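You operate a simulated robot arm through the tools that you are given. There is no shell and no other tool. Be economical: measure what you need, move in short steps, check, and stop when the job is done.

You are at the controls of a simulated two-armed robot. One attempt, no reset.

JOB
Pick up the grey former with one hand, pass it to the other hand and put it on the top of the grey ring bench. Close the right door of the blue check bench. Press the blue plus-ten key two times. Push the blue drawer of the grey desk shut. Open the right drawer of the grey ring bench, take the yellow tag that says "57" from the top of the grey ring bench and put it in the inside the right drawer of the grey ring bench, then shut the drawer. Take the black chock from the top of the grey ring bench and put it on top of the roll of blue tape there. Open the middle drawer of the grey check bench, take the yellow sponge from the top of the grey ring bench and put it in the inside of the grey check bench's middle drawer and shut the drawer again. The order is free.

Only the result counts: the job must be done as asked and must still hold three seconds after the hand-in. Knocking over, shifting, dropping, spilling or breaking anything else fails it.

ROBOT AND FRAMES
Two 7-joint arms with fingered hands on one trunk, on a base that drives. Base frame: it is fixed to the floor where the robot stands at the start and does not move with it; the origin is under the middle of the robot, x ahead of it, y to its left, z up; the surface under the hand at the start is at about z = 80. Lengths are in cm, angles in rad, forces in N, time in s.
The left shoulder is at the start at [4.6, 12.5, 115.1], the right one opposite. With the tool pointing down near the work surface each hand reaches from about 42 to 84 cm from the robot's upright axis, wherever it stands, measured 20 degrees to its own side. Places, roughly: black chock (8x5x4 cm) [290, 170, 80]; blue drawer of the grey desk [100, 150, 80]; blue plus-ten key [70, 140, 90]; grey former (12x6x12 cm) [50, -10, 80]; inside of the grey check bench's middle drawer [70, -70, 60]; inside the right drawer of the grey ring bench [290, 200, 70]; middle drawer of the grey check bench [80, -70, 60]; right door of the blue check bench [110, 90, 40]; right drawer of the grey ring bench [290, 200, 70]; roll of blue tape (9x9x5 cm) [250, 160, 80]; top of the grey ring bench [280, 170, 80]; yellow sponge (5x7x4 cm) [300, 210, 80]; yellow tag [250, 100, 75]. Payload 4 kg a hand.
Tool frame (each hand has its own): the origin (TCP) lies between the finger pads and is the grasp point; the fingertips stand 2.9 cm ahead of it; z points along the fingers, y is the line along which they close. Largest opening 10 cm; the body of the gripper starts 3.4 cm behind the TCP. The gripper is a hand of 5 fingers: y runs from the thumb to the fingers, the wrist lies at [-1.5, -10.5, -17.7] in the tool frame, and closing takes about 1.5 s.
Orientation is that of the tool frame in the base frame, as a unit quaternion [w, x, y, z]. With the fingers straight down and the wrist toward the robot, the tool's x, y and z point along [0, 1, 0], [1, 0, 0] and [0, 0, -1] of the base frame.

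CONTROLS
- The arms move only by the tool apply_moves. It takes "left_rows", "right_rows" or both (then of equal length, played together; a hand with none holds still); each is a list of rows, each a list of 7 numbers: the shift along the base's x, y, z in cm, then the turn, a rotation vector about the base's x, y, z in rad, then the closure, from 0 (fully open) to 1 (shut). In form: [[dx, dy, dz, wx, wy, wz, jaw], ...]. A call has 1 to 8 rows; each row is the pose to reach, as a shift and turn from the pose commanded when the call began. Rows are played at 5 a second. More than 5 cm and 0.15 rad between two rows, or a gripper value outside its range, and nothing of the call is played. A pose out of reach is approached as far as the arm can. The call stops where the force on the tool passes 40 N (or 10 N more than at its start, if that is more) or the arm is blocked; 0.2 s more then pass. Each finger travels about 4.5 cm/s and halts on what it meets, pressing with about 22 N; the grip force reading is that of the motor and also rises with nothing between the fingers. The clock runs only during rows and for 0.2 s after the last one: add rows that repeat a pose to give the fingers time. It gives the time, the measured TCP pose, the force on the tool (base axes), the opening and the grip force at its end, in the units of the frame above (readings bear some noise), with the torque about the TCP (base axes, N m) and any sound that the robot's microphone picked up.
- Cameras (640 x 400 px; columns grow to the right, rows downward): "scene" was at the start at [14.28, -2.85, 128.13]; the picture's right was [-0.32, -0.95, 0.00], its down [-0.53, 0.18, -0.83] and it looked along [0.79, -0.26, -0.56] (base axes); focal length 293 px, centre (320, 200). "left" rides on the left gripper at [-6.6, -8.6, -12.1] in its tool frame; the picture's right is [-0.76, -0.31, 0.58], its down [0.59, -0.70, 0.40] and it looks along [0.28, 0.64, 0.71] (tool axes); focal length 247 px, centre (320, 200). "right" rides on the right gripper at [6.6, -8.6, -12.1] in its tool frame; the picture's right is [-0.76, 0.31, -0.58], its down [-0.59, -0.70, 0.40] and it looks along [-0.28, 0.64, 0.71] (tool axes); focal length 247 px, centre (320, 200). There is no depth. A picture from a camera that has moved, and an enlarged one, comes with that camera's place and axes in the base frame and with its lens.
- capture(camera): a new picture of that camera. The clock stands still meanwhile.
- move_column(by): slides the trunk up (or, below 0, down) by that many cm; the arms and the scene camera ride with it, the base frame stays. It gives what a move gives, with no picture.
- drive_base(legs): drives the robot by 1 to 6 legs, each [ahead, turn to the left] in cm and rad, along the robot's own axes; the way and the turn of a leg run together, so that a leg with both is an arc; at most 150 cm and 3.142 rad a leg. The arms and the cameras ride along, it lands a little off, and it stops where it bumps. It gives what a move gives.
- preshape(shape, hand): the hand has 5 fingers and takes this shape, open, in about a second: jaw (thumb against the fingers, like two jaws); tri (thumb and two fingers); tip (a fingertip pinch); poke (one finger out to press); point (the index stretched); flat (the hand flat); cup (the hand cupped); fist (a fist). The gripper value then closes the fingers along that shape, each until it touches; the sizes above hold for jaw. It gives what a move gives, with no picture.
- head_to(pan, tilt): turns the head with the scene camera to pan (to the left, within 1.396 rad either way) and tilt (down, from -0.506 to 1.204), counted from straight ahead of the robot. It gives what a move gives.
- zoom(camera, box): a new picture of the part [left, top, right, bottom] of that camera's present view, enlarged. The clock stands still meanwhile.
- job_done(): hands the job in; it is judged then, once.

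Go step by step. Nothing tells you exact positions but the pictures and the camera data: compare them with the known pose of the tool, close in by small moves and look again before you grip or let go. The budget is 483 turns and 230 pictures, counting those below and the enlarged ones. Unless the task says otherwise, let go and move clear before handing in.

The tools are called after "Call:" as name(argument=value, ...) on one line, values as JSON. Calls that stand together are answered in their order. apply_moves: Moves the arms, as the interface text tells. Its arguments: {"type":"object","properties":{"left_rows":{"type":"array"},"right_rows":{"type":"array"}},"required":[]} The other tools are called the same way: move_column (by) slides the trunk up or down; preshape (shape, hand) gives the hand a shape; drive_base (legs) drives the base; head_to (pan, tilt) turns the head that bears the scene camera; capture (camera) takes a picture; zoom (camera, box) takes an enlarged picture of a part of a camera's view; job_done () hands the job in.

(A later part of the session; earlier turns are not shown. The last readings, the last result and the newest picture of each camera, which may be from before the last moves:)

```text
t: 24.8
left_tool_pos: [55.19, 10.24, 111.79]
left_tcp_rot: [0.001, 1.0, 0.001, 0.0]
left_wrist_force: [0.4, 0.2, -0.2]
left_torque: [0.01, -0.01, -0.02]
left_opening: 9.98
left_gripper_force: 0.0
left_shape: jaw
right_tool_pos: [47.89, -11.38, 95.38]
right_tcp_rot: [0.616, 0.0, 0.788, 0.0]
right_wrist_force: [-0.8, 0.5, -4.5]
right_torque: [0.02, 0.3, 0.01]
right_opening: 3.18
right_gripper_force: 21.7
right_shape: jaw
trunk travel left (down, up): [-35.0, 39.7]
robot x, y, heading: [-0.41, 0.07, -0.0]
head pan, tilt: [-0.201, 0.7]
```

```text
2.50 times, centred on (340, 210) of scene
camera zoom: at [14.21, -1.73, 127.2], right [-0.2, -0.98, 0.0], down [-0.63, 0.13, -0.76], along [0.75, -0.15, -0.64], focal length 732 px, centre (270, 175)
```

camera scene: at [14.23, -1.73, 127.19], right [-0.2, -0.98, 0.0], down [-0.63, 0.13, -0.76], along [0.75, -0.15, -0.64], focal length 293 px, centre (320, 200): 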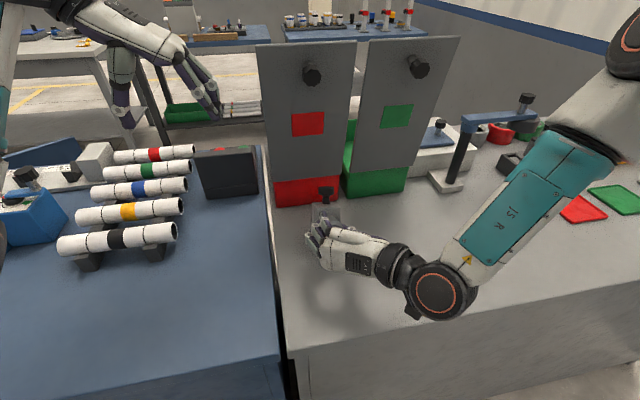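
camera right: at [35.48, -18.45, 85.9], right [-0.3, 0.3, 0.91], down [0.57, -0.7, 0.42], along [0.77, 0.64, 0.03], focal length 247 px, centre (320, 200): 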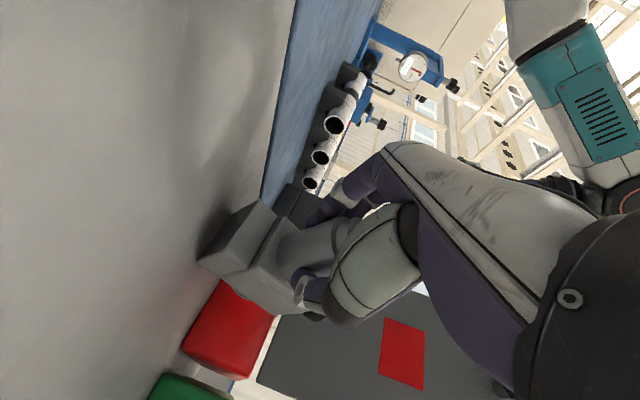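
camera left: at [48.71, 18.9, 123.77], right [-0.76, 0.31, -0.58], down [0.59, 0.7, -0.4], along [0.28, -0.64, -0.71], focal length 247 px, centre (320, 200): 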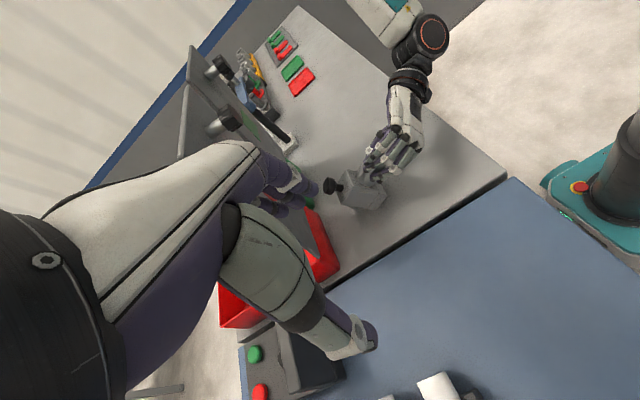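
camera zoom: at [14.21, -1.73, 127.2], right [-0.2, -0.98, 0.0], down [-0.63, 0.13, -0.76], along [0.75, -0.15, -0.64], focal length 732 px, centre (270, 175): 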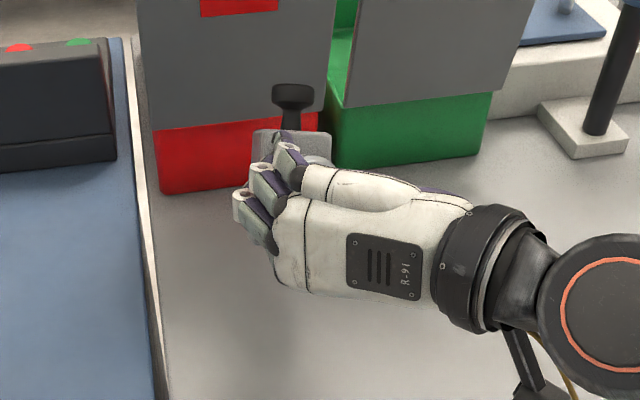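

The former is held with its far end drooping about 23°, knob near [57.4, -12.1, 96.9]. The left hand can match that tilt, but the plates are close behind, so I'll back the robot up first for free space.

Call:
drive_base(legs=[[-22, 0]])

Call:
apply_moves(left_rows=[[1, -2, 0, 0, 0.14, 0, 0], [2, -5, 0, 0, 0.28, 0, 0], [3, -8, 0, 0, 0.4, 0, 0], [4, -11, 0, 0, 0.4, 0, 0], [5, -14, -1, 0, 0.4, 0, 0]])

Call:
capture(camera="scene")

Call:
capture(camera="left")

```text
t: 26.4
left_tool_pos: [33.21, 10.09, 111.77]
left_tcp_rot: [0.0, 1.0, -0.003, 0.0]
left_wrist_force: [-0.6, 0.2, -0.3]
left_torque: [0.0, -0.05, 0.0]
left_opening: 10.01
left_gripper_force: 0.0
left_shape: jaw
right_tool_pos: [25.68, -11.44, 95.43]
right_tcp_rot: [0.617, 0.001, 0.787, -0.002]
right_wrist_force: [-0.6, -0.6, -5.1]
right_torque: [0.01, 0.28, 0.04]
right_opening: 3.16
right_gripper_force: 22.2
right_shape: jaw
trunk travel left (down, up): [-35.0, 39.7]
robot x, y, heading: [-22.19, -0.19, -0.002]
head pan, tilt: [-0.201, 0.7]
```

```text
t: 27.6
left_tool_pos: [38.23, -3.95, 110.8]
left_tcp_rot: [-0.001, 0.98, -0.001, -0.199]
left_wrist_force: [-0.6, -0.3, -0.4]
left_torque: [0.04, 0.01, 0.03]
left_opening: 10.0
left_gripper_force: 0.1
left_shape: jaw
right_tool_pos: [25.89, -11.59, 95.29]
right_tcp_rot: [0.617, 0.002, 0.787, -0.001]
right_wrist_force: [-0.5, 0.3, -4.0]
right_torque: [-0.06, 0.25, -0.01]
right_opening: 3.16
right_gripper_force: 22.0
right_shape: jaw
trunk travel left (down, up): [-35.0, 39.7]
robot x, y, heading: [-21.89, -0.26, -0.009]
head pan, tilt: [-0.201, 0.7]
```

```text
193 pictures are left
camera scene: at [-7.94, -1.88, 127.2], right [-0.2, -0.98, 0.0], down [-0.63, 0.13, -0.76], along [0.75, -0.15, -0.64], focal length 293 px, centre (320, 200)
```

scene: 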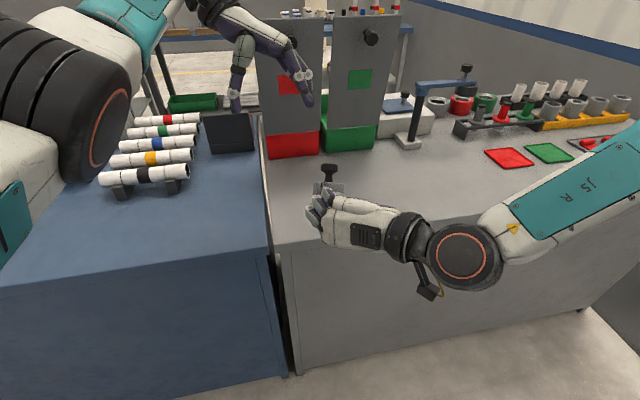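

```text
192 pictures are left
camera left: at [36.8, 4.66, 124.39], right [-0.92, 0.31, -0.24], down [0.39, 0.7, -0.6], along [-0.02, -0.64, -0.77], focal length 247 px, centre (320, 200)
```

left: 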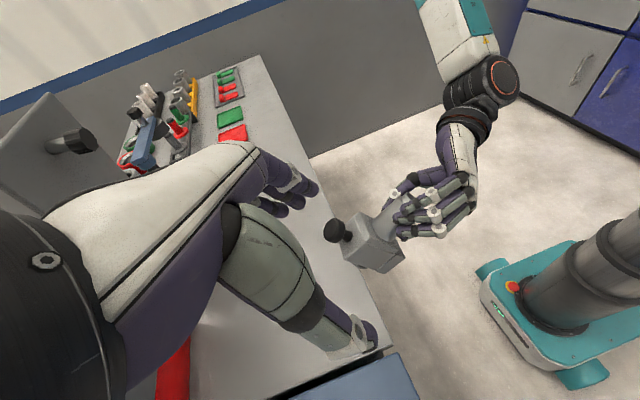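

The knob checks out at about [35.5, -12.2, 97] now. I'll bring the left hand directly above the block along its tilt axis.

Call:
apply_moves(left_rows=[[0.2, -3, -1, 0, 0, 0, 0], [0.5, -6, -3, 0, 0, 0, 0], [0.7, -8.1, -5.5, 0, 0, 0, 0], [0.7, -8.1, -7.2, 0, 0, 0, 0]])

Call:
capture(camera="left")

Call:
zoom(camera="scene", box=[240, 80, 440, 240])

```text
t: 28.6
left_tool_pos: [37.37, -10.86, 102.88]
left_tcp_rot: [0.001, 0.98, -0.001, -0.2]
left_wrist_force: [-0.2, 0.2, -0.3]
left_torque: [0.01, 0.01, 0.0]
left_opening: 9.97
left_gripper_force: 0.1
left_shape: jaw
left hand out of reach, approached as far as the arm can: row 1, 2, 3, 4
right_tool_pos: [25.89, -11.44, 95.25]
right_tcp_rot: [0.616, 0.002, 0.787, -0.001]
right_wrist_force: [0.3, 0.7, -4.5]
right_torque: [0.0, 0.28, 0.01]
right_opening: 3.17
right_gripper_force: 21.5
right_shape: jaw
trunk travel left (down, up): [-35.0, 39.7]
robot x, y, heading: [-22.15, 0.13, -0.002]
head pan, tilt: [-0.201, 0.7]
```

```text
191 pictures are left
camera left: at [36.01, -2.38, 116.56], right [-0.92, 0.31, -0.24], down [0.39, 0.7, -0.6], along [-0.02, -0.64, -0.77], focal length 247 px, centre (320, 200)
```

left: 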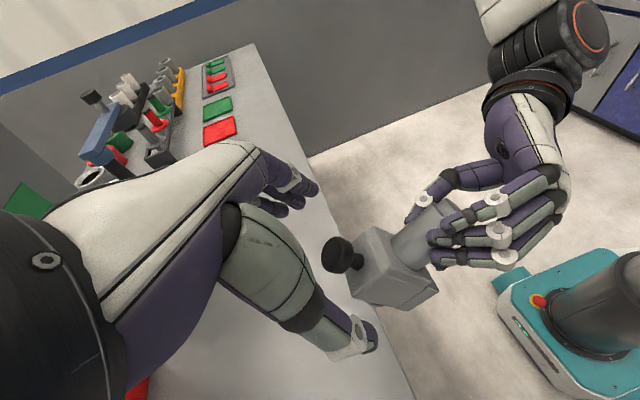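

```text
2.50 times, centred on (340, 160) of scene
camera zoom: at [-7.84, -1.68, 127.18], right [-0.2, -0.98, 0.0], down [-0.63, 0.13, -0.76], along [0.75, -0.16, -0.65], focal length 732 px, centre (270, 300)
```

zoom: 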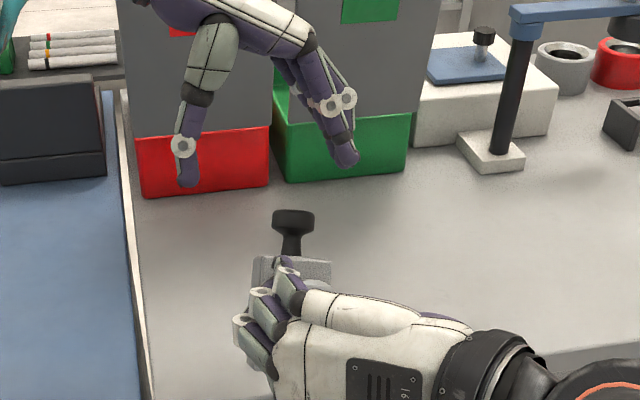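

The left hand is at the edge of its reach. I'll bring the former further left with the right hand instead, keeping the left hand clear meanwhile.

Call:
apply_moves(right_rows=[[0, 2, 0, 0, 0, 0, 1], [0, 4, 0, 0, 0, 0, 1], [0, 6, 0, 0, 0, 0, 1], [0, 8, 0, 0, 0, 0, 1]], left_rows=[[0, 2, 1, 0, 0, 0, 0], [0, 4, 1, 0, 0, 0, 0], [0, 6, 1, 0, 0, 0, 0], [0, 8, 1, 0, 0, 0, 0]])

Call:
capture(camera="left")

Call:
zoom(camera="scene", box=[200, 80, 400, 240])

```text
t: 29.6
left_tool_pos: [38.97, -3.36, 103.99]
left_tcp_rot: [0.0, 0.98, -0.001, -0.201]
left_wrist_force: [-0.3, 0.3, -0.8]
left_torque: [0.0, 0.0, 0.0]
left_opening: 9.98
left_gripper_force: 0.1
left_shape: jaw
left hand out of reach, approached as far as the arm can: row 1, 2, 3, 4
right_tool_pos: [25.75, -3.35, 95.25]
right_tcp_rot: [0.616, 0.001, 0.787, -0.001]
right_wrist_force: [-0.6, -0.8, -4.6]
right_torque: [-0.03, 0.28, -0.01]
right_opening: 3.16
right_gripper_force: 22.4
right_shape: jaw
trunk travel left (down, up): [-35.0, 39.7]
robot x, y, heading: [-21.95, 0.02, -0.005]
head pan, tilt: [-0.201, 0.7]
```

```text
189 pictures are left
camera left: at [37.77, 5.23, 117.67], right [-0.92, 0.31, -0.23], down [0.39, 0.7, -0.6], along [-0.02, -0.64, -0.77], focal length 247 px, centre (320, 200)
```

left: 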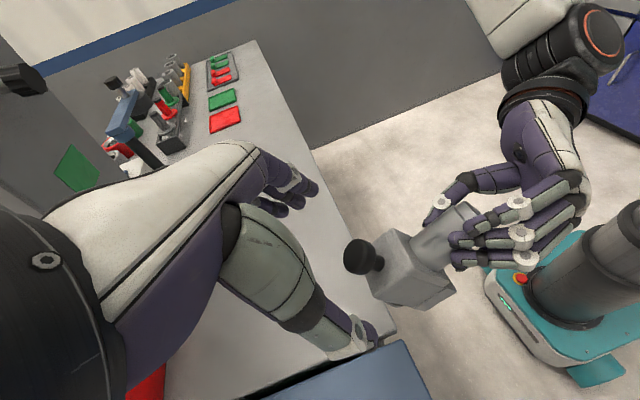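

```text
2.50 times, centred on (300, 160) of scene
camera zoom: at [-7.87, -1.65, 127.19], right [-0.2, -0.98, 0.0], down [-0.63, 0.13, -0.76], along [0.75, -0.16, -0.64], focal length 732 px, centre (370, 300)
```

zoom: 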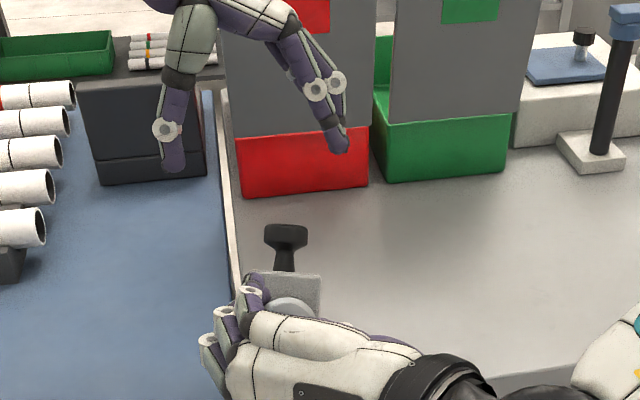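

The left hand can nearly get there. I'll ease the posture by leaning it less and by levelling the former a little with the right hand.

Call:
apply_moves(right_rows=[[0, 0, 0, 0, -0.1, 0, 1], [0, 0, 0, 0, -0.2, 0, 1], [0, 1, 0, 0, -0.3, 0, 1]], left_rows=[[-0.3, 1, 0.5, 0, -0.1, 0, 0], [-0.6, 2, 0.5, 0, -0.2, 0, 0], [-1, 2, 0.5, 0, -0.25, 0, 0]])

Call:
capture(camera="left")

Call:
zoom(camera="scene", box=[200, 80, 400, 240])

```text
t: 30.4
left_tool_pos: [43.16, -2.11, 105.06]
left_tcp_rot: [0.001, 0.997, -0.002, -0.076]
left_wrist_force: [0.6, 0.3, -0.8]
left_torque: [-0.02, -0.03, -0.03]
left_opening: 9.98
left_gripper_force: 0.1
left_shape: jaw
left hand out of reach, approached as far as the arm can: row 1, 2, 3
right_tool_pos: [26.05, -5.38, 98.42]
right_tcp_rot: [0.727, 0.002, 0.687, 0.0]
right_wrist_force: [0.0, 0.0, -4.5]
right_torque: [0.0, 0.33, -0.01]
right_opening: 3.17
right_gripper_force: 22.3
right_shape: jaw
right hand out of reach, approached as far as the arm can: row 1, 2, 3
trunk travel left (down, up): [-35.0, 39.7]
robot x, y, heading: [-21.98, 0.29, -0.004]
head pan, tilt: [-0.201, 0.7]
```

```text
187 pictures are left
camera left: at [38.52, 6.4, 117.93], right [-0.83, 0.31, -0.46], down [0.52, 0.7, -0.48], along [0.17, -0.64, -0.75], focal length 247 px, centre (320, 200)
```

left: 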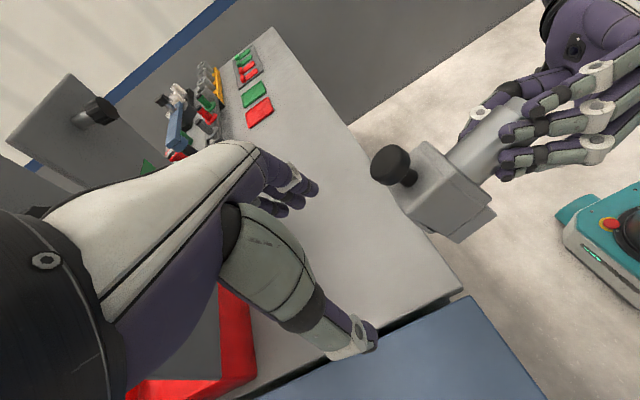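

```text
2.50 times, centred on (300, 160) of scene
camera zoom: at [-7.9, -1.75, 127.19], right [-0.2, -0.98, 0.0], down [-0.63, 0.13, -0.76], along [0.75, -0.16, -0.64], focal length 732 px, centre (370, 300)
```

zoom: 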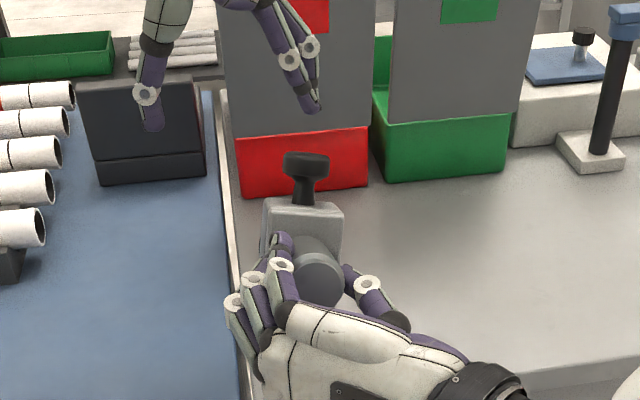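

The left arm can't come nearer than about x=43 here, so I'll lift it and push the former forward under it with the right hand.

Call:
apply_moves(left_rows=[[4, 0, 3, 0, 0, 0, 0], [6, 0, 6, 0, 0, 0, 0], [7, 0, 8, 0, 0, 0, 0]])

Call:
apply_moves(right_rows=[[3, 0, 1, 0, 0, 0, 1], [6, 0, 2, 0, 0, 0, 1], [8, 0, 2, 0, 0, 0, 1], [8, 0, 2, 0, 0, 0, 1]])

Call:
capture(camera="left")

Call:
zoom(camera="scene", box=[200, 80, 400, 240])

```text
t: 31.2
left_tool_pos: [42.93, -0.0, 109.69]
left_tcp_rot: [0.0, 0.997, -0.001, -0.076]
left_wrist_force: [0.5, 0.2, -0.5]
left_torque: [0.02, 0.0, 0.0]
left_opening: 9.97
left_gripper_force: 0.1
left_shape: jaw
left hand out of reach, approached as far as the arm can: row 1, 2, 3
right_tool_pos: [26.18, -5.28, 98.25]
right_tcp_rot: [0.727, 0.001, 0.686, -0.001]
right_wrist_force: [-0.1, -0.1, -4.4]
right_torque: [0.0, 0.3, -0.01]
right_opening: 3.18
right_gripper_force: 21.5
right_shape: jaw
trunk travel left (down, up): [-35.0, 39.7]
robot x, y, heading: [-22.06, -0.37, -0.004]
head pan, tilt: [-0.201, 0.7]
```

```text
t: 32.2
left_tool_pos: [42.89, -0.08, 109.52]
left_tcp_rot: [0.0, 0.997, -0.002, -0.075]
left_wrist_force: [0.9, -0.2, 0.2]
left_torque: [0.01, 0.02, -0.01]
left_opening: 10.03
left_gripper_force: 0.1
left_shape: jaw
right_tool_pos: [34.21, -5.33, 100.25]
right_tcp_rot: [0.727, 0.002, 0.687, -0.001]
right_wrist_force: [0.0, -0.2, -5.5]
right_torque: [-0.03, 0.32, 0.01]
right_opening: 3.17
right_gripper_force: 21.5
right_shape: jaw
trunk travel left (down, up): [-35.0, 39.7]
robot x, y, heading: [-22.26, 0.02, -0.003]
head pan, tilt: [-0.201, 0.7]
```

```text
185 pictures are left
camera left: at [38.28, 8.47, 122.42], right [-0.83, 0.31, -0.46], down [0.52, 0.7, -0.48], along [0.17, -0.64, -0.75], focal length 247 px, centre (320, 200)
```

left: 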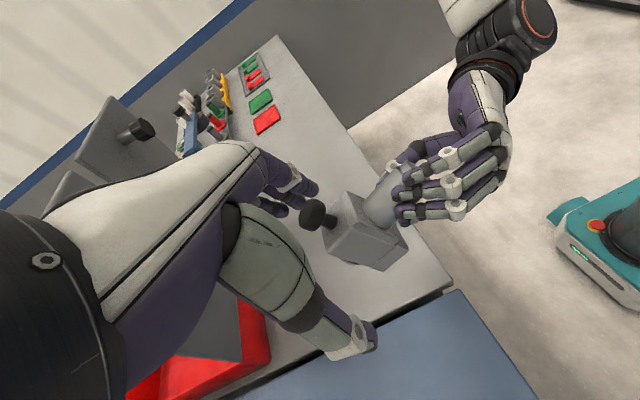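

```text
2.50 times, centred on (300, 160) of scene
camera zoom: at [-7.9, -1.74, 127.19], right [-0.2, -0.98, 0.0], down [-0.63, 0.13, -0.76], along [0.75, -0.16, -0.64], focal length 732 px, centre (370, 300)
```

zoom: 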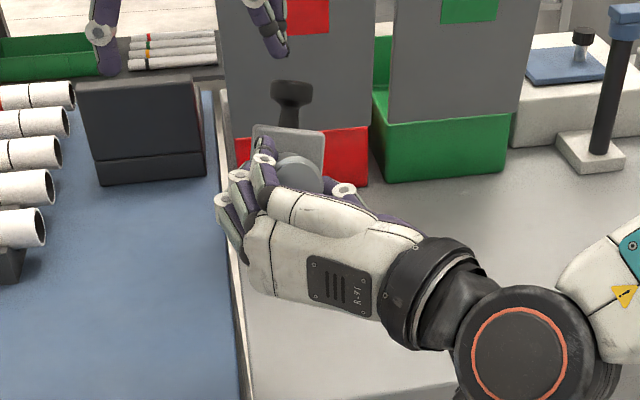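

The knob is now near [43.9, -6.7, 103.7]. Lower and further forward suits both arms better, so I'll shift it that way.

Call:
apply_moves(right_rows=[[1, 1, -2, 0, 0, 0, 1], [3, 2, -4, 0, 0, 0, 1], [5, 3, -6, 0, 0, 0, 1], [6, 4, -7, 0, 0, 0, 1]], left_rows=[[2, 1, 0, 0, 0, 0, 0], [3, 1, 0, 0, 0, 0, 0], [4, 1, 0, 0, 0, 0, 0], [5, 1, 0, 0, 0, 0, 0]])

Call:
capture(camera="left")

Call:
zoom(camera="scene", box=[200, 80, 400, 240])

```text
t: 33.2
left_tool_pos: [43.3, 1.33, 109.22]
left_tcp_rot: [0.0, 0.997, -0.001, -0.074]
left_wrist_force: [-0.3, -0.1, 0.2]
left_torque: [0.0, 0.02, 0.02]
left_opening: 10.0
left_gripper_force: 0.1
left_shape: jaw
left hand out of reach, approached as far as the arm can: row 1, 2, 3, 4
right_tool_pos: [37.61, -6.17, 98.87]
right_tcp_rot: [0.727, 0.002, 0.687, -0.001]
right_wrist_force: [0.6, -0.3, -4.8]
right_torque: [0.0, 0.28, -0.02]
right_opening: 3.17
right_gripper_force: 21.9
right_shape: jaw
right hand out of reach, approached as far as the arm can: row 1, 2, 3, 4
trunk travel left (down, up): [-35.0, 39.7]
robot x, y, heading: [-22.35, 0.26, -0.006]
head pan, tilt: [-0.201, 0.7]
```

```text
183 pictures are left
camera left: at [38.66, 9.92, 122.03], right [-0.83, 0.31, -0.46], down [0.52, 0.7, -0.48], along [0.17, -0.64, -0.75], focal length 247 px, centre (320, 200)
```

left: 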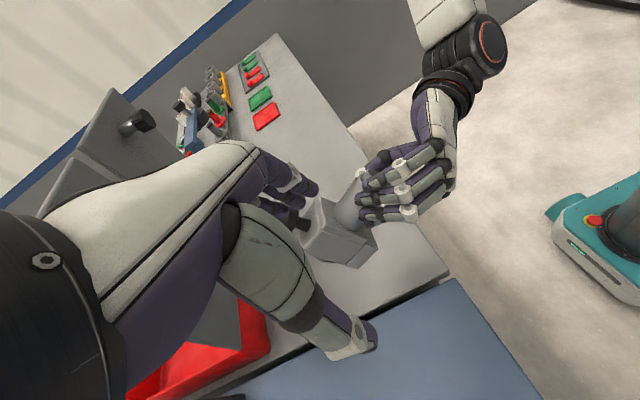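

```text
2.50 times, centred on (300, 160) of scene
camera zoom: at [-7.87, -1.73, 127.19], right [-0.2, -0.98, 0.0], down [-0.63, 0.13, -0.76], along [0.75, -0.16, -0.64], focal length 732 px, centre (370, 300)
```

zoom: 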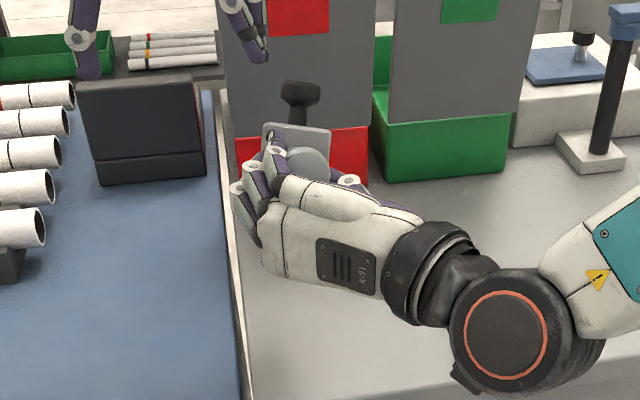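

Both arms are near their joint limits in this orientation. Turning the former to the left (yaw) should suit both, so I'll try that with the right hand first.

Call:
apply_moves(right_rows=[[-0.5, 0, 0, 0, 0, 0.14, 1], [-1, 0, 0, 0, 0, 0.28, 1], [-1.5, 0, 0, 0, 0, 0.42, 1], [-2, 0, 0, 0, 0, 0.56, 1], [-2, 0, 0, 0, 0, 0.7, 1]], left_rows=[[0, 1, 0, 0, 0, 0.14, 0], [0, 2, 0, 0, 0, 0.28, 0], [0, 3, 0, 0, 0, 0.42, 0], [0, 4, 0, 0, 0, 0.56, 0], [0, 5, 0, 0, 0, 0.7, 0]])

Call:
capture(camera="left")

Call:
zoom(camera="scene", box=[200, 40, 440, 232])

```text
t: 34.4
left_tool_pos: [43.22, 6.42, 109.19]
left_tcp_rot: [0.026, 0.936, 0.343, -0.072]
left_wrist_force: [0.0, -0.8, 0.0]
left_torque: [0.0, -0.01, -0.01]
left_opening: 9.98
left_gripper_force: 0.0
left_shape: jaw
right_tool_pos: [35.44, -6.28, 99.04]
right_tcp_rot: [0.682, -0.234, 0.646, 0.249]
right_wrist_force: [0.0, -0.6, -4.2]
right_torque: [-0.2, 0.22, 0.0]
right_opening: 3.18
right_gripper_force: 22.3
right_shape: jaw
trunk travel left (down, up): [-35.0, 39.7]
robot x, y, heading: [-21.93, -0.32, -0.005]
head pan, tilt: [-0.201, 0.7]
```

```text
181 pictures are left
camera left: at [34.11, 9.98, 122.05], right [-0.84, -0.3, -0.46], down [-0.05, 0.87, -0.48], along [0.55, -0.38, -0.75], focal length 247 px, centre (320, 200)
```

left: 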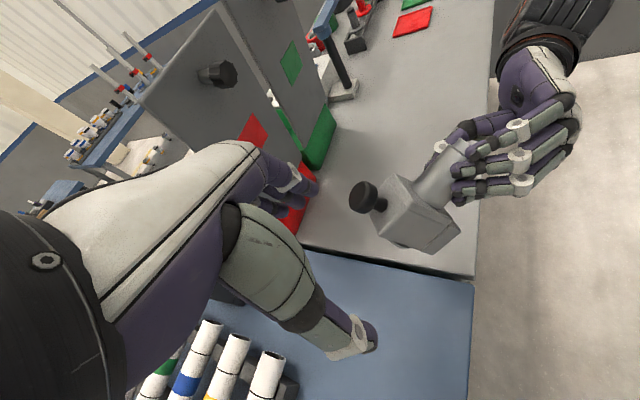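

```text
2.08 times, centred on (320, 136) of scene
camera zoom: at [-7.86, -1.7, 127.19], right [-0.2, -0.98, 0.0], down [-0.63, 0.13, -0.76], along [0.75, -0.16, -0.64], focal length 610 px, centre (320, 333)
```

zoom: 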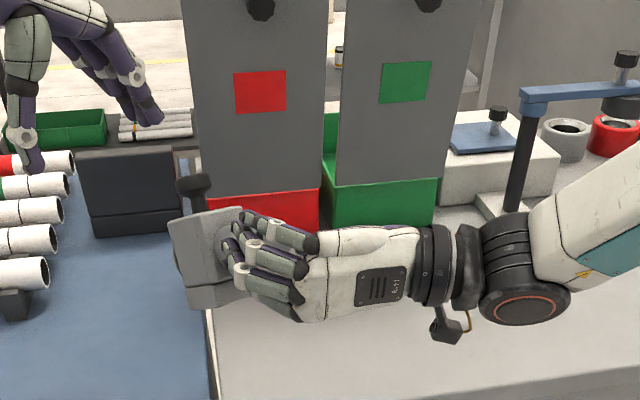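

Both hands are within reach now and the former is held level, turned 40° left, knob near [43.9, -0.8, 102]. I'll bring the left hand above it.

Call:
apply_moves(left_rows=[[0.5, -2, 0.3, 0, 0, 0, 0], [1, -4, 0.4, 0, 0, 0, 0], [1.5, -6.2, 0.4, 0, 0, 0, 0]])

Call:
capture(camera="left")

Call:
zoom(camera="scene", box=[200, 40, 440, 232])

Call:
capture(camera="right")

```text
t: 35.2
left_tool_pos: [44.74, -0.08, 109.61]
left_tcp_rot: [0.026, 0.937, 0.341, -0.071]
left_wrist_force: [0.1, -0.7, -0.2]
left_torque: [0.02, 0.0, -0.01]
left_opening: 9.98
left_gripper_force: 0.0
left_shape: jaw
right_tool_pos: [35.46, -6.33, 98.92]
right_tcp_rot: [0.683, -0.234, 0.646, 0.249]
right_wrist_force: [0.2, -1.3, -5.3]
right_torque: [-0.19, 0.21, -0.01]
right_opening: 3.18
right_gripper_force: 21.9
right_shape: jaw
trunk travel left (down, up): [-35.0, 39.7]
robot x, y, heading: [-22.39, 0.12, -0.008]
head pan, tilt: [-0.201, 0.7]
```

```text
179 pictures are left
camera left: at [35.72, 3.54, 122.52], right [-0.84, -0.3, -0.46], down [-0.05, 0.87, -0.48], along [0.54, -0.38, -0.75], focal length 247 px, centre (320, 200)
```

left: 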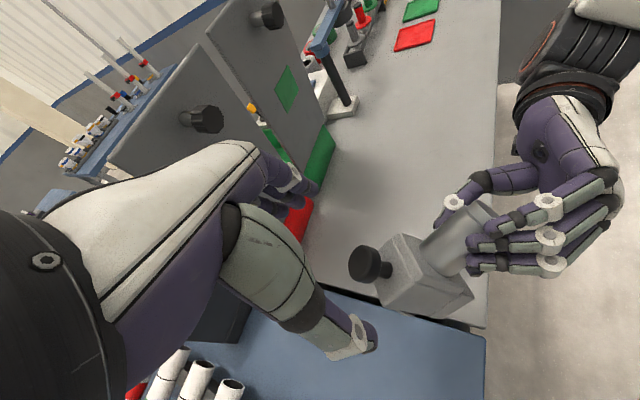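

```text
2.08 times, centred on (320, 136) of scene
camera zoom: at [-7.88, -1.79, 127.19], right [-0.2, -0.98, 0.0], down [-0.63, 0.13, -0.76], along [0.75, -0.16, -0.64], focal length 610 px, centre (320, 333)
```

zoom: 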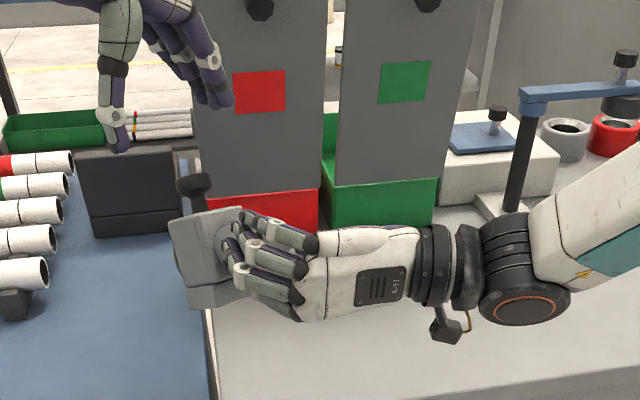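

```text
177 pictures are left
camera right: at [32.05, -20.38, 91.63], right [-0.67, -0.16, 0.72], down [0.73, -0.31, 0.61], along [0.12, 0.94, 0.33], focal length 247 px, centre (320, 200)
```

right: 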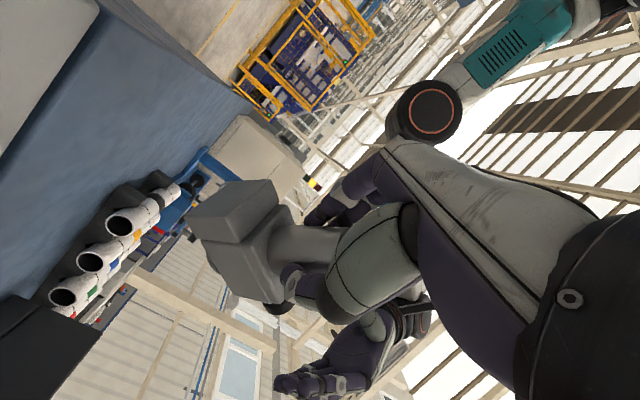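

The knob sits right where the left grasp axis points. I'll descend along the tool axis in small steps.

Call:
apply_moves(left_rows=[[-0.23, -0.19, -2, 0, 0, 0, 0], [-0.46, -0.39, -4, 0, 0, 0, 0], [-0.7, -0.58, -6, 0, 0, 0, 0], [-0.84, -0.7, -7.2, 0, 0, 0, 0], [-0.93, -0.78, -8, 0, 0, 0, 0]])

Call:
capture(camera="left")

Call:
zoom(camera="scene", box=[200, 40, 440, 232])

```text
t: 36.4
left_tool_pos: [43.62, -0.8, 101.5]
left_tcp_rot: [0.026, 0.937, 0.341, -0.07]
left_wrist_force: [0.8, 0.8, -0.1]
left_torque: [0.01, -0.02, 0.03]
left_opening: 9.98
left_gripper_force: 0.0
left_shape: jaw
right_tool_pos: [35.48, -6.31, 99.0]
right_tcp_rot: [0.684, -0.233, 0.645, 0.249]
right_wrist_force: [-0.4, 0.3, -4.6]
right_torque: [-0.19, 0.25, -0.01]
right_opening: 3.19
right_gripper_force: 22.0
right_shape: jaw
trunk travel left (down, up): [-35.0, 39.7]
robot x, y, heading: [-21.87, -0.08, -0.009]
head pan, tilt: [-0.201, 0.7]
```

```text
176 pictures are left
camera left: at [34.57, 2.82, 114.35], right [-0.84, -0.3, -0.46], down [-0.05, 0.87, -0.48], along [0.54, -0.38, -0.75], focal length 247 px, centre (320, 200)
```

left: 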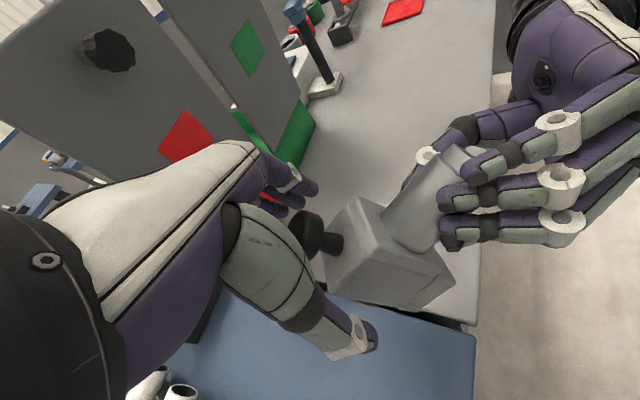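

```text
2.08 times, centred on (320, 136) of scene
camera zoom: at [-7.88, -1.74, 127.19], right [-0.2, -0.98, 0.0], down [-0.63, 0.13, -0.76], along [0.75, -0.16, -0.64], focal length 610 px, centre (320, 333)
```

zoom: 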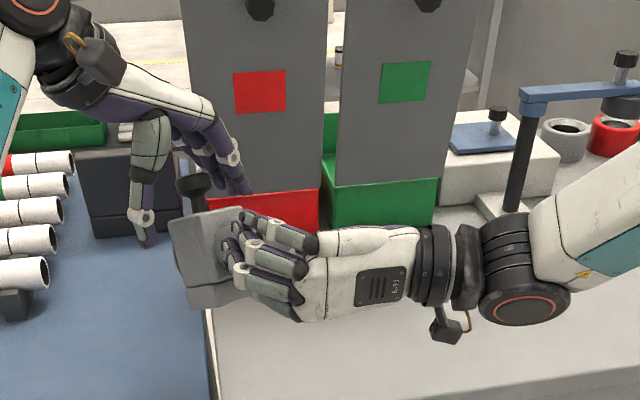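

Thumb and fingers straddle the block without contact. I'll go about 2 cm deeper.

Call:
apply_moves(left_rows=[[-0.08, -0.06, -0.7, 0, 0, 0, 0], [-0.16, -0.12, -1.4, 0, 0, 0, 0], [-0.24, -0.2, -2.1, 0, 0, 0, 0], [-0.3, -0.25, -2.6, 0, 0, 0, 0]])

Call:
capture(camera="left")

```text
t: 37.4
left_tool_pos: [43.36, -1.04, 98.85]
left_tcp_rot: [0.026, 0.937, 0.34, -0.071]
left_wrist_force: [1.2, -0.2, 0.7]
left_torque: [0.03, -0.01, 0.01]
left_opening: 9.97
left_gripper_force: 0.0
left_shape: jaw
right_tool_pos: [35.5, -6.32, 98.94]
right_tcp_rot: [0.683, -0.233, 0.645, 0.249]
right_wrist_force: [-0.1, -0.2, -5.0]
right_torque: [-0.22, 0.21, -0.01]
right_opening: 3.19
right_gripper_force: 22.0
right_shape: jaw
trunk travel left (down, up): [-35.0, 39.7]
robot x, y, heading: [-22.05, 0.13, -0.003]
head pan, tilt: [-0.201, 0.7]
```

```text
174 pictures are left
camera left: at [34.28, 2.58, 111.75], right [-0.84, -0.3, -0.46], down [-0.05, 0.87, -0.48], along [0.54, -0.38, -0.75], focal length 247 px, centre (320, 200)
```

left: 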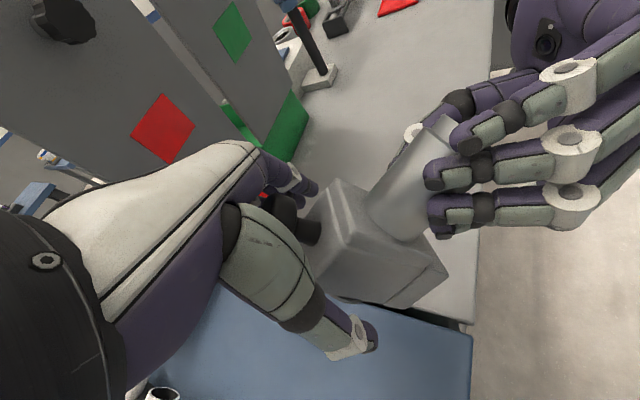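

There's enough overlap on the block now, so I'm closing the left hand.

Call:
apply_moves(left_rows=[[0, 0, 0, 0, 0, 0, 0.3], [0, 0, 0, 0, 0, 0, 0.6], [0, 0, 0, 0, 0, 0, 0.8], [0, 0, 0, 0, 0, 0, 1], [0, 0, 0, 0, 0, 0, 1], [0, 0, 0, 0, 0, 0, 1], [0, 0, 0, 0, 0, 0, 1], [0, 0, 0, 0, 0, 0, 1]])

Call:
capture(camera="left")

Call:
zoom(camera="scene", box=[200, 40, 440, 232])

```text
t: 39.2
left_tool_pos: [43.38, -0.97, 98.89]
left_tcp_rot: [0.025, 0.937, 0.341, -0.071]
left_wrist_force: [-1.4, 3.8, 0.5]
left_torque: [0.18, 0.12, -0.01]
left_opening: 4.46
left_gripper_force: 22.0
left_shape: jaw
right_tool_pos: [35.55, -6.37, 98.97]
right_tcp_rot: [0.683, -0.234, 0.646, 0.248]
right_wrist_force: [1.6, -3.4, -4.6]
right_torque: [-0.35, 0.17, -0.33]
right_opening: 3.24
right_gripper_force: 22.4
right_shape: jaw
trunk travel left (down, up): [-35.0, 39.7]
robot x, y, heading: [-21.93, -0.32, -0.001]
head pan, tilt: [-0.201, 0.7]
```

```text
173 pictures are left
camera left: at [34.29, 2.6, 111.75], right [-0.84, -0.3, -0.46], down [-0.05, 0.87, -0.48], along [0.54, -0.38, -0.75], focal length 247 px, centre (320, 200)
```

left: 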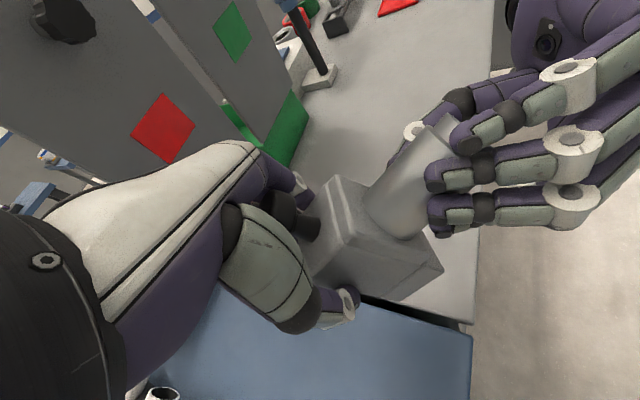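

```text
2.08 times, centred on (320, 136) of scene
camera zoom: at [-7.88, -1.74, 127.19], right [-0.2, -0.98, 0.0], down [-0.63, 0.13, -0.76], along [0.75, -0.16, -0.64], focal length 610 px, centre (320, 333)
```

zoom: 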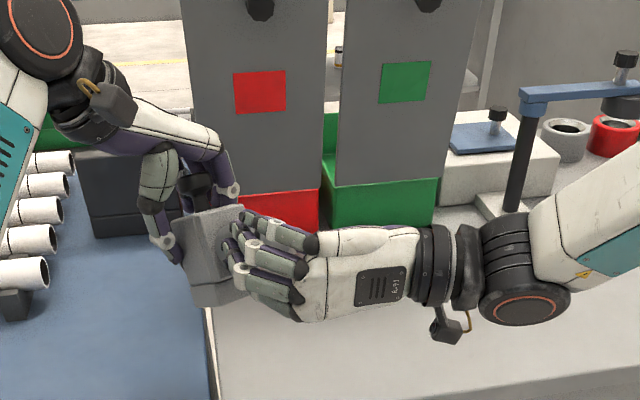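

The left hand has the block at 4.5 cm. Now I'm opening the right hand.

Call:
apply_moves(right_rows=[[0, 0, 0, 0, 0, 0, 0.6], [0, 0, 0, 0, 0, 0, 0.3], [0, 0, 0, 0, 0, 0, 0], [0, 0, 0, 0, 0, 0, 0], [0, 0, 0, 0, 0, 0, 0], [0, 0, 0, 0, 0, 0, 0], [0, 0, 0, 0, 0, 0, 0], [0, 0, 0, 0, 0, 0, 0]], left_rows=[[0, 0, 0, 0, 0, 0, 1], [0, 0, 0, 0, 0, 0, 1], [0, 0, 0, 0, 0, 0, 1], [0, 0, 0, 0, 0, 0, 1], [0, 0, 0, 0, 0, 0, 1], [0, 0, 0, 0, 0, 0, 1], [0, 0, 0, 0, 0, 0, 1], [0, 0, 0, 0, 0, 0, 1]])

Call:
apply_moves(right_rows=[[-2.3, -1.9, 0, 0, 0, 0, 0], [-4.6, -3.8, 0, 0, 0, 0, 0], [-5, -8, 0, 0, 0, 0, 0], [-5, -12, 0, 0, 0, 0, 0]])

Call:
capture(camera="left")

Call:
zoom(camera="scene", box=[200, 40, 440, 232])

```text
t: 41.0
left_tool_pos: [43.44, -0.89, 98.88]
left_tcp_rot: [0.026, 0.937, 0.342, -0.071]
left_wrist_force: [0.0, -0.6, 0.1]
left_torque: [0.05, -0.11, -0.01]
left_opening: 4.19
left_gripper_force: 22.4
left_shape: jaw
right_tool_pos: [35.49, -6.32, 98.98]
right_tcp_rot: [0.684, -0.234, 0.645, 0.249]
right_wrist_force: [0.7, 0.3, -0.1]
right_torque: [0.0, 0.01, -0.01]
right_opening: 9.95
right_gripper_force: 0.1
right_shape: jaw
trunk travel left (down, up): [-35.0, 39.7]
robot x, y, heading: [-21.85, 0.1, 0.001]
head pan, tilt: [-0.201, 0.7]
```

```text
t: 42.0
left_tool_pos: [43.33, -0.96, 98.94]
left_tcp_rot: [0.026, 0.937, 0.341, -0.071]
left_wrist_force: [-0.5, 0.1, -0.3]
left_torque: [0.08, -0.11, 0.0]
left_opening: 4.2
left_gripper_force: 22.2
left_shape: jaw
right_tool_pos: [30.35, -18.36, 99.1]
right_tcp_rot: [0.684, -0.233, 0.645, 0.249]
right_wrist_force: [-0.4, -0.3, 0.5]
right_torque: [-0.03, -0.01, -0.01]
right_opening: 9.99
right_gripper_force: 0.0
right_shape: jaw
trunk travel left (down, up): [-35.0, 39.7]
robot x, y, heading: [-22.26, -0.01, -0.003]
head pan, tilt: [-0.201, 0.7]
```

```text
171 pictures are left
camera left: at [34.27, 2.55, 111.76], right [-0.84, -0.3, -0.46], down [-0.05, 0.87, -0.48], along [0.54, -0.38, -0.75], focal length 247 px, centre (320, 200)
```

left: 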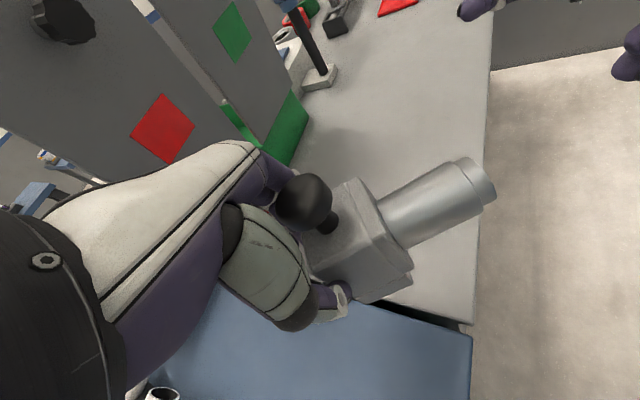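

```text
2.08 times, centred on (320, 136) of scene
camera zoom: at [-7.9, -1.79, 127.19], right [-0.2, -0.98, 0.0], down [-0.63, 0.13, -0.76], along [0.75, -0.16, -0.64], focal length 610 px, centre (320, 333)
```

zoom: 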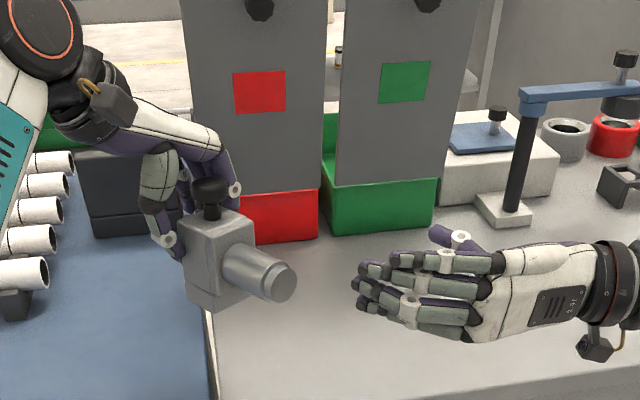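

The handover worked and the left hand holds the former alone. Next I need the layout for driving, so I'll look around to the left.

Call:
head_to(pan=1.3, tilt=0.35)

Call:
capture(camera="scene")

Call:
head_to(pan=0.5, tilt=0.35)

Call:
capture(camera="scene")

Call:
head_to(pan=-1.2, tilt=0.35)

Call:
capture(camera="scene")

```text
t: 43.6
left_tool_pos: [43.42, -0.92, 98.95]
left_tcp_rot: [0.025, 0.938, 0.34, -0.07]
left_wrist_force: [-0.1, 0.9, 0.6]
left_torque: [0.08, -0.11, -0.01]
left_opening: 4.16
left_gripper_force: 22.3
left_shape: jaw
right_tool_pos: [30.39, -18.21, 99.07]
right_tcp_rot: [0.683, -0.233, 0.646, 0.249]
right_wrist_force: [0.2, -0.7, -0.3]
right_torque: [0.0, 0.0, 0.01]
right_opening: 9.99
right_gripper_force: 0.1
right_shape: jaw
trunk travel left (down, up): [-35.0, 39.7]
robot x, y, heading: [-22.27, 0.04, -0.007]
head pan, tilt: [1.3, 0.351]
```

```text
169 pictures are left
camera scene: at [-13.67, 8.94, 130.33], right [0.96, -0.27, 0.0], down [-0.09, -0.33, -0.94], along [0.25, 0.9, -0.34], focal length 293 px, centre (320, 200)
```

scene: 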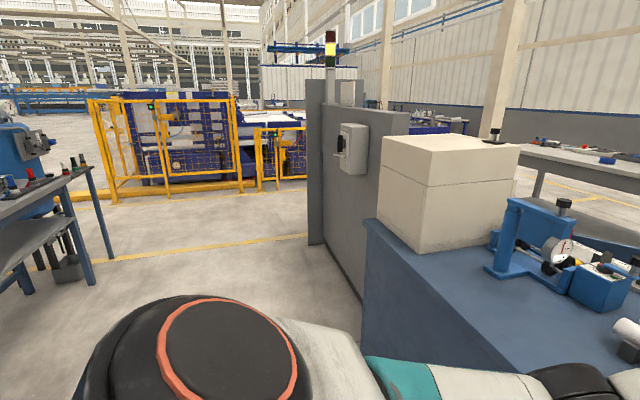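

```text
t: 44.8
left_tool_pos: [43.35, -0.88, 98.9]
left_tcp_rot: [0.025, 0.937, 0.34, -0.071]
left_wrist_force: [0.9, 0.7, -0.3]
left_torque: [0.06, -0.08, 0.0]
left_opening: 4.13
left_gripper_force: 21.7
left_shape: jaw
right_tool_pos: [30.41, -18.24, 99.01]
right_tcp_rot: [0.683, -0.234, 0.646, 0.248]
right_wrist_force: [-0.7, 0.3, -0.2]
right_torque: [0.0, -0.01, 0.02]
right_opening: 9.95
right_gripper_force: 0.0
right_shape: jaw
trunk travel left (down, up): [-35.0, 39.7]
robot x, y, heading: [-22.02, -0.23, -0.002]
head pan, tilt: [0.499, 0.351]
```

```text
168 pictures are left
camera scene: at [-8.01, 4.41, 130.33], right [0.48, -0.88, 0.0], down [-0.3, -0.16, -0.94], along [0.83, 0.45, -0.34], focal length 293 px, centre (320, 200)
```

scene: 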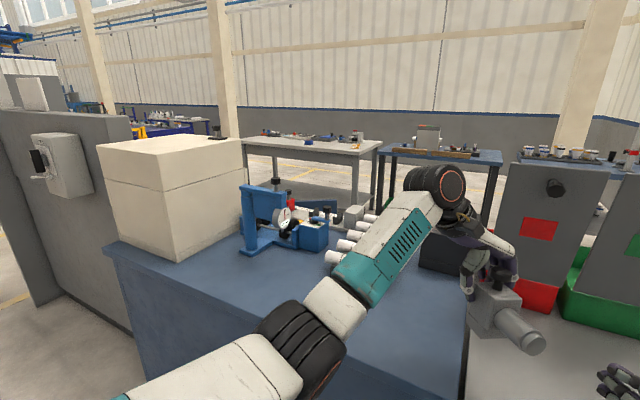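

```text
t: 46.5
left_tool_pos: [43.44, -0.89, 98.88]
left_tcp_rot: [0.026, 0.937, 0.341, -0.071]
left_wrist_force: [0.5, -0.2, -0.7]
left_torque: [0.04, -0.07, -0.01]
left_opening: 4.19
left_gripper_force: 21.9
left_shape: jaw
right_tool_pos: [30.46, -18.24, 99.04]
right_tcp_rot: [0.683, -0.234, 0.645, 0.249]
right_wrist_force: [0.0, 0.1, -0.5]
right_torque: [-0.01, -0.01, 0.03]
right_opening: 9.99
right_gripper_force: 0.0
right_shape: jaw
trunk travel left (down, up): [-35.0, 39.7]
robot x, y, heading: [-22.08, 0.21, -0.006]
head pan, tilt: [-1.201, 0.351]
```

```text
167 pictures are left
camera scene: at [-12.86, -8.71, 130.33], right [-0.93, -0.36, 0.0], down [-0.12, 0.32, -0.94], along [0.34, -0.88, -0.34], focal length 293 px, centre (320, 200)
```

scene: 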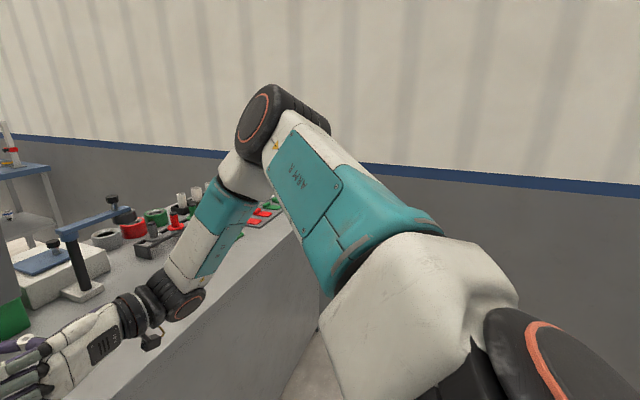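

The panel on the left runs along y at x≈45 up to y≈240, and all the fronts seem to face +x, so I must drive around the left end into the aisle. I'll lift the left hand, tuck the right arm a little, and turn left.

Call:
apply_moves(left_rows=[[0, 0, 3, 0, 0, 0, 1], [0, 1, 6, 0, 0, 0, 1], [0, 2, 8, 0, 0, 0, 1]], right_rows=[[0, 0, 3, 0, 0, 0, 0], [0, 0, 6, 0, 0, 0, 0], [0, 0, 8, 0, 0, 0, 0]])

Call:
drive_base(legs=[[0, 0.8], [0, 0.77]])

Call:
head_to(pan=0, tilt=0.4)

Call:
capture(camera="scene")

```text
t: 47.3
left_tool_pos: [43.4, 1.05, 106.91]
left_tcp_rot: [0.025, 0.937, 0.341, -0.071]
left_wrist_force: [-1.1, -0.5, -5.9]
left_torque: [0.05, -0.13, 0.02]
left_opening: 4.19
left_gripper_force: 22.0
left_shape: jaw
right_tool_pos: [30.35, -18.19, 106.92]
right_tcp_rot: [0.683, -0.234, 0.646, 0.248]
right_wrist_force: [-0.3, 0.3, 0.1]
right_torque: [0.01, 0.0, -0.04]
right_opening: 10.0
right_gripper_force: 0.0
right_shape: jaw
trunk travel left (down, up): [-35.0, 39.7]
robot x, y, heading: [-21.89, 0.18, -0.007]
head pan, tilt: [-1.201, 0.351]
```

```text
t: 51.9
left_tool_pos: [-22.52, 65.48, 106.83]
left_tcp_rot: [0.068, 0.426, 0.902, -0.032]
left_wrist_force: [-0.7, -1.0, -5.4]
left_torque: [0.08, 0.11, 0.01]
left_opening: 4.12
left_gripper_force: 21.8
left_shape: jaw
right_tool_pos: [-3.39, 52.3, 106.92]
right_tcp_rot: [0.311, -0.62, 0.295, 0.657]
right_wrist_force: [0.5, 0.7, -0.5]
right_torque: [0.01, 0.0, 0.02]
right_opening: 9.99
right_gripper_force: 0.1
right_shape: jaw
trunk travel left (down, up): [-35.0, 39.7]
robot x, y, heading: [-22.26, 0.11, 1.556]
head pan, tilt: [-1.201, 0.351]
```

```text
t: 53.3
left_tool_pos: [-22.46, 65.7, 106.89]
left_tcp_rot: [0.068, 0.426, 0.902, -0.031]
left_wrist_force: [0.3, 0.2, -5.0]
left_torque: [0.11, 0.1, -0.02]
left_opening: 4.14
left_gripper_force: 22.3
left_shape: jaw
right_tool_pos: [-3.44, 52.23, 106.83]
right_tcp_rot: [0.311, -0.62, 0.294, 0.657]
right_wrist_force: [0.1, 0.2, -0.4]
right_torque: [0.02, -0.02, 0.01]
right_opening: 9.98
right_gripper_force: 0.2
right_shape: jaw
trunk travel left (down, up): [-35.0, 39.7]
robot x, y, heading: [-21.69, 0.4, 1.554]
head pan, tilt: [0.0, 0.4]
```

```text
166 pictures are left
camera scene: at [-21.75, 15.1, 129.88], right [1.0, -0.01, 0.0], down [-0.01, -0.39, -0.92], along [0.01, 0.92, -0.39], focal length 293 px, centre (320, 200)
```

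scene: 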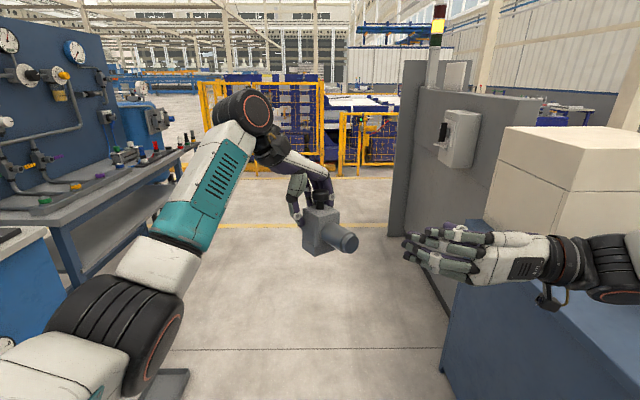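

The corridor runs between the bench at x≈-109 and the panel. I'll drive up it, shifting slightly left, to about y=310.

Call:
drive_base(legs=[[60, 0.25], [60, -0.25], [120, 0.0]])

Call:
capture(camera="scene")

Call:
head_to(pan=-0.9, tilt=0.3)

Call:
capture(camera="scene")

```text
t: 65.3
left_tool_pos: [-29.71, 303.21, 106.74]
left_tcp_rot: [0.067, 0.438, 0.896, -0.034]
left_wrist_force: [-0.5, 1.3, -5.3]
left_torque: [0.08, 0.08, -0.01]
left_opening: 4.14
left_gripper_force: 21.4
left_shape: jaw
right_tool_pos: [-11.18, 289.47, 106.83]
right_tcp_rot: [0.32, -0.617, 0.302, 0.653]
right_wrist_force: [-0.1, 1.1, -0.4]
right_torque: [-0.01, 0.03, 0.02]
right_opening: 9.97
right_gripper_force: 0.0
right_shape: jaw
trunk travel left (down, up): [-35.0, 39.7]
robot x, y, heading: [-30.98, 237.65, 1.53]
head pan, tilt: [0.0, 0.4]
```

```text
165 pictures are left
camera scene: at [-30.47, 252.84, 129.87], right [1.0, -0.04, 0.0], down [-0.02, -0.39, -0.92], along [0.04, 0.92, -0.39], focal length 293 px, centre (320, 200)
```

scene: 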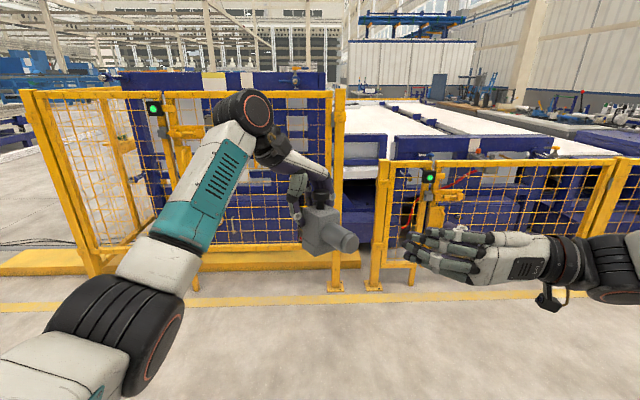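

```text
t: 66.5
left_tool_pos: [-29.7, 303.37, 106.77]
left_tcp_rot: [0.068, 0.438, 0.896, -0.034]
left_wrist_force: [0.8, 0.7, -4.7]
left_torque: [0.15, 0.06, -0.01]
left_opening: 4.09
left_gripper_force: 21.8
left_shape: jaw
right_tool_pos: [-11.19, 289.45, 106.88]
right_tcp_rot: [0.32, -0.616, 0.303, 0.653]
right_wrist_force: [-0.2, -0.4, 0.5]
right_torque: [-0.01, -0.01, -0.02]
right_opening: 9.97
right_gripper_force: 0.0
right_shape: jaw
trunk travel left (down, up): [-35.0, 39.7]
robot x, y, heading: [-31.4, 237.7, 1.532]
head pan, tilt: [-0.901, 0.3]
```

```text
164 pictures are left
camera scene: at [-23.3, 249.07, 130.8], right [0.59, -0.81, 0.0], down [-0.24, -0.18, -0.96], along [0.77, 0.56, -0.3], focal length 293 px, centre (320, 200)
```

scene: 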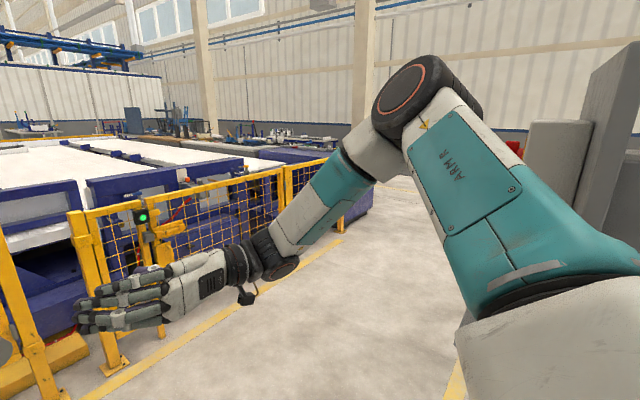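

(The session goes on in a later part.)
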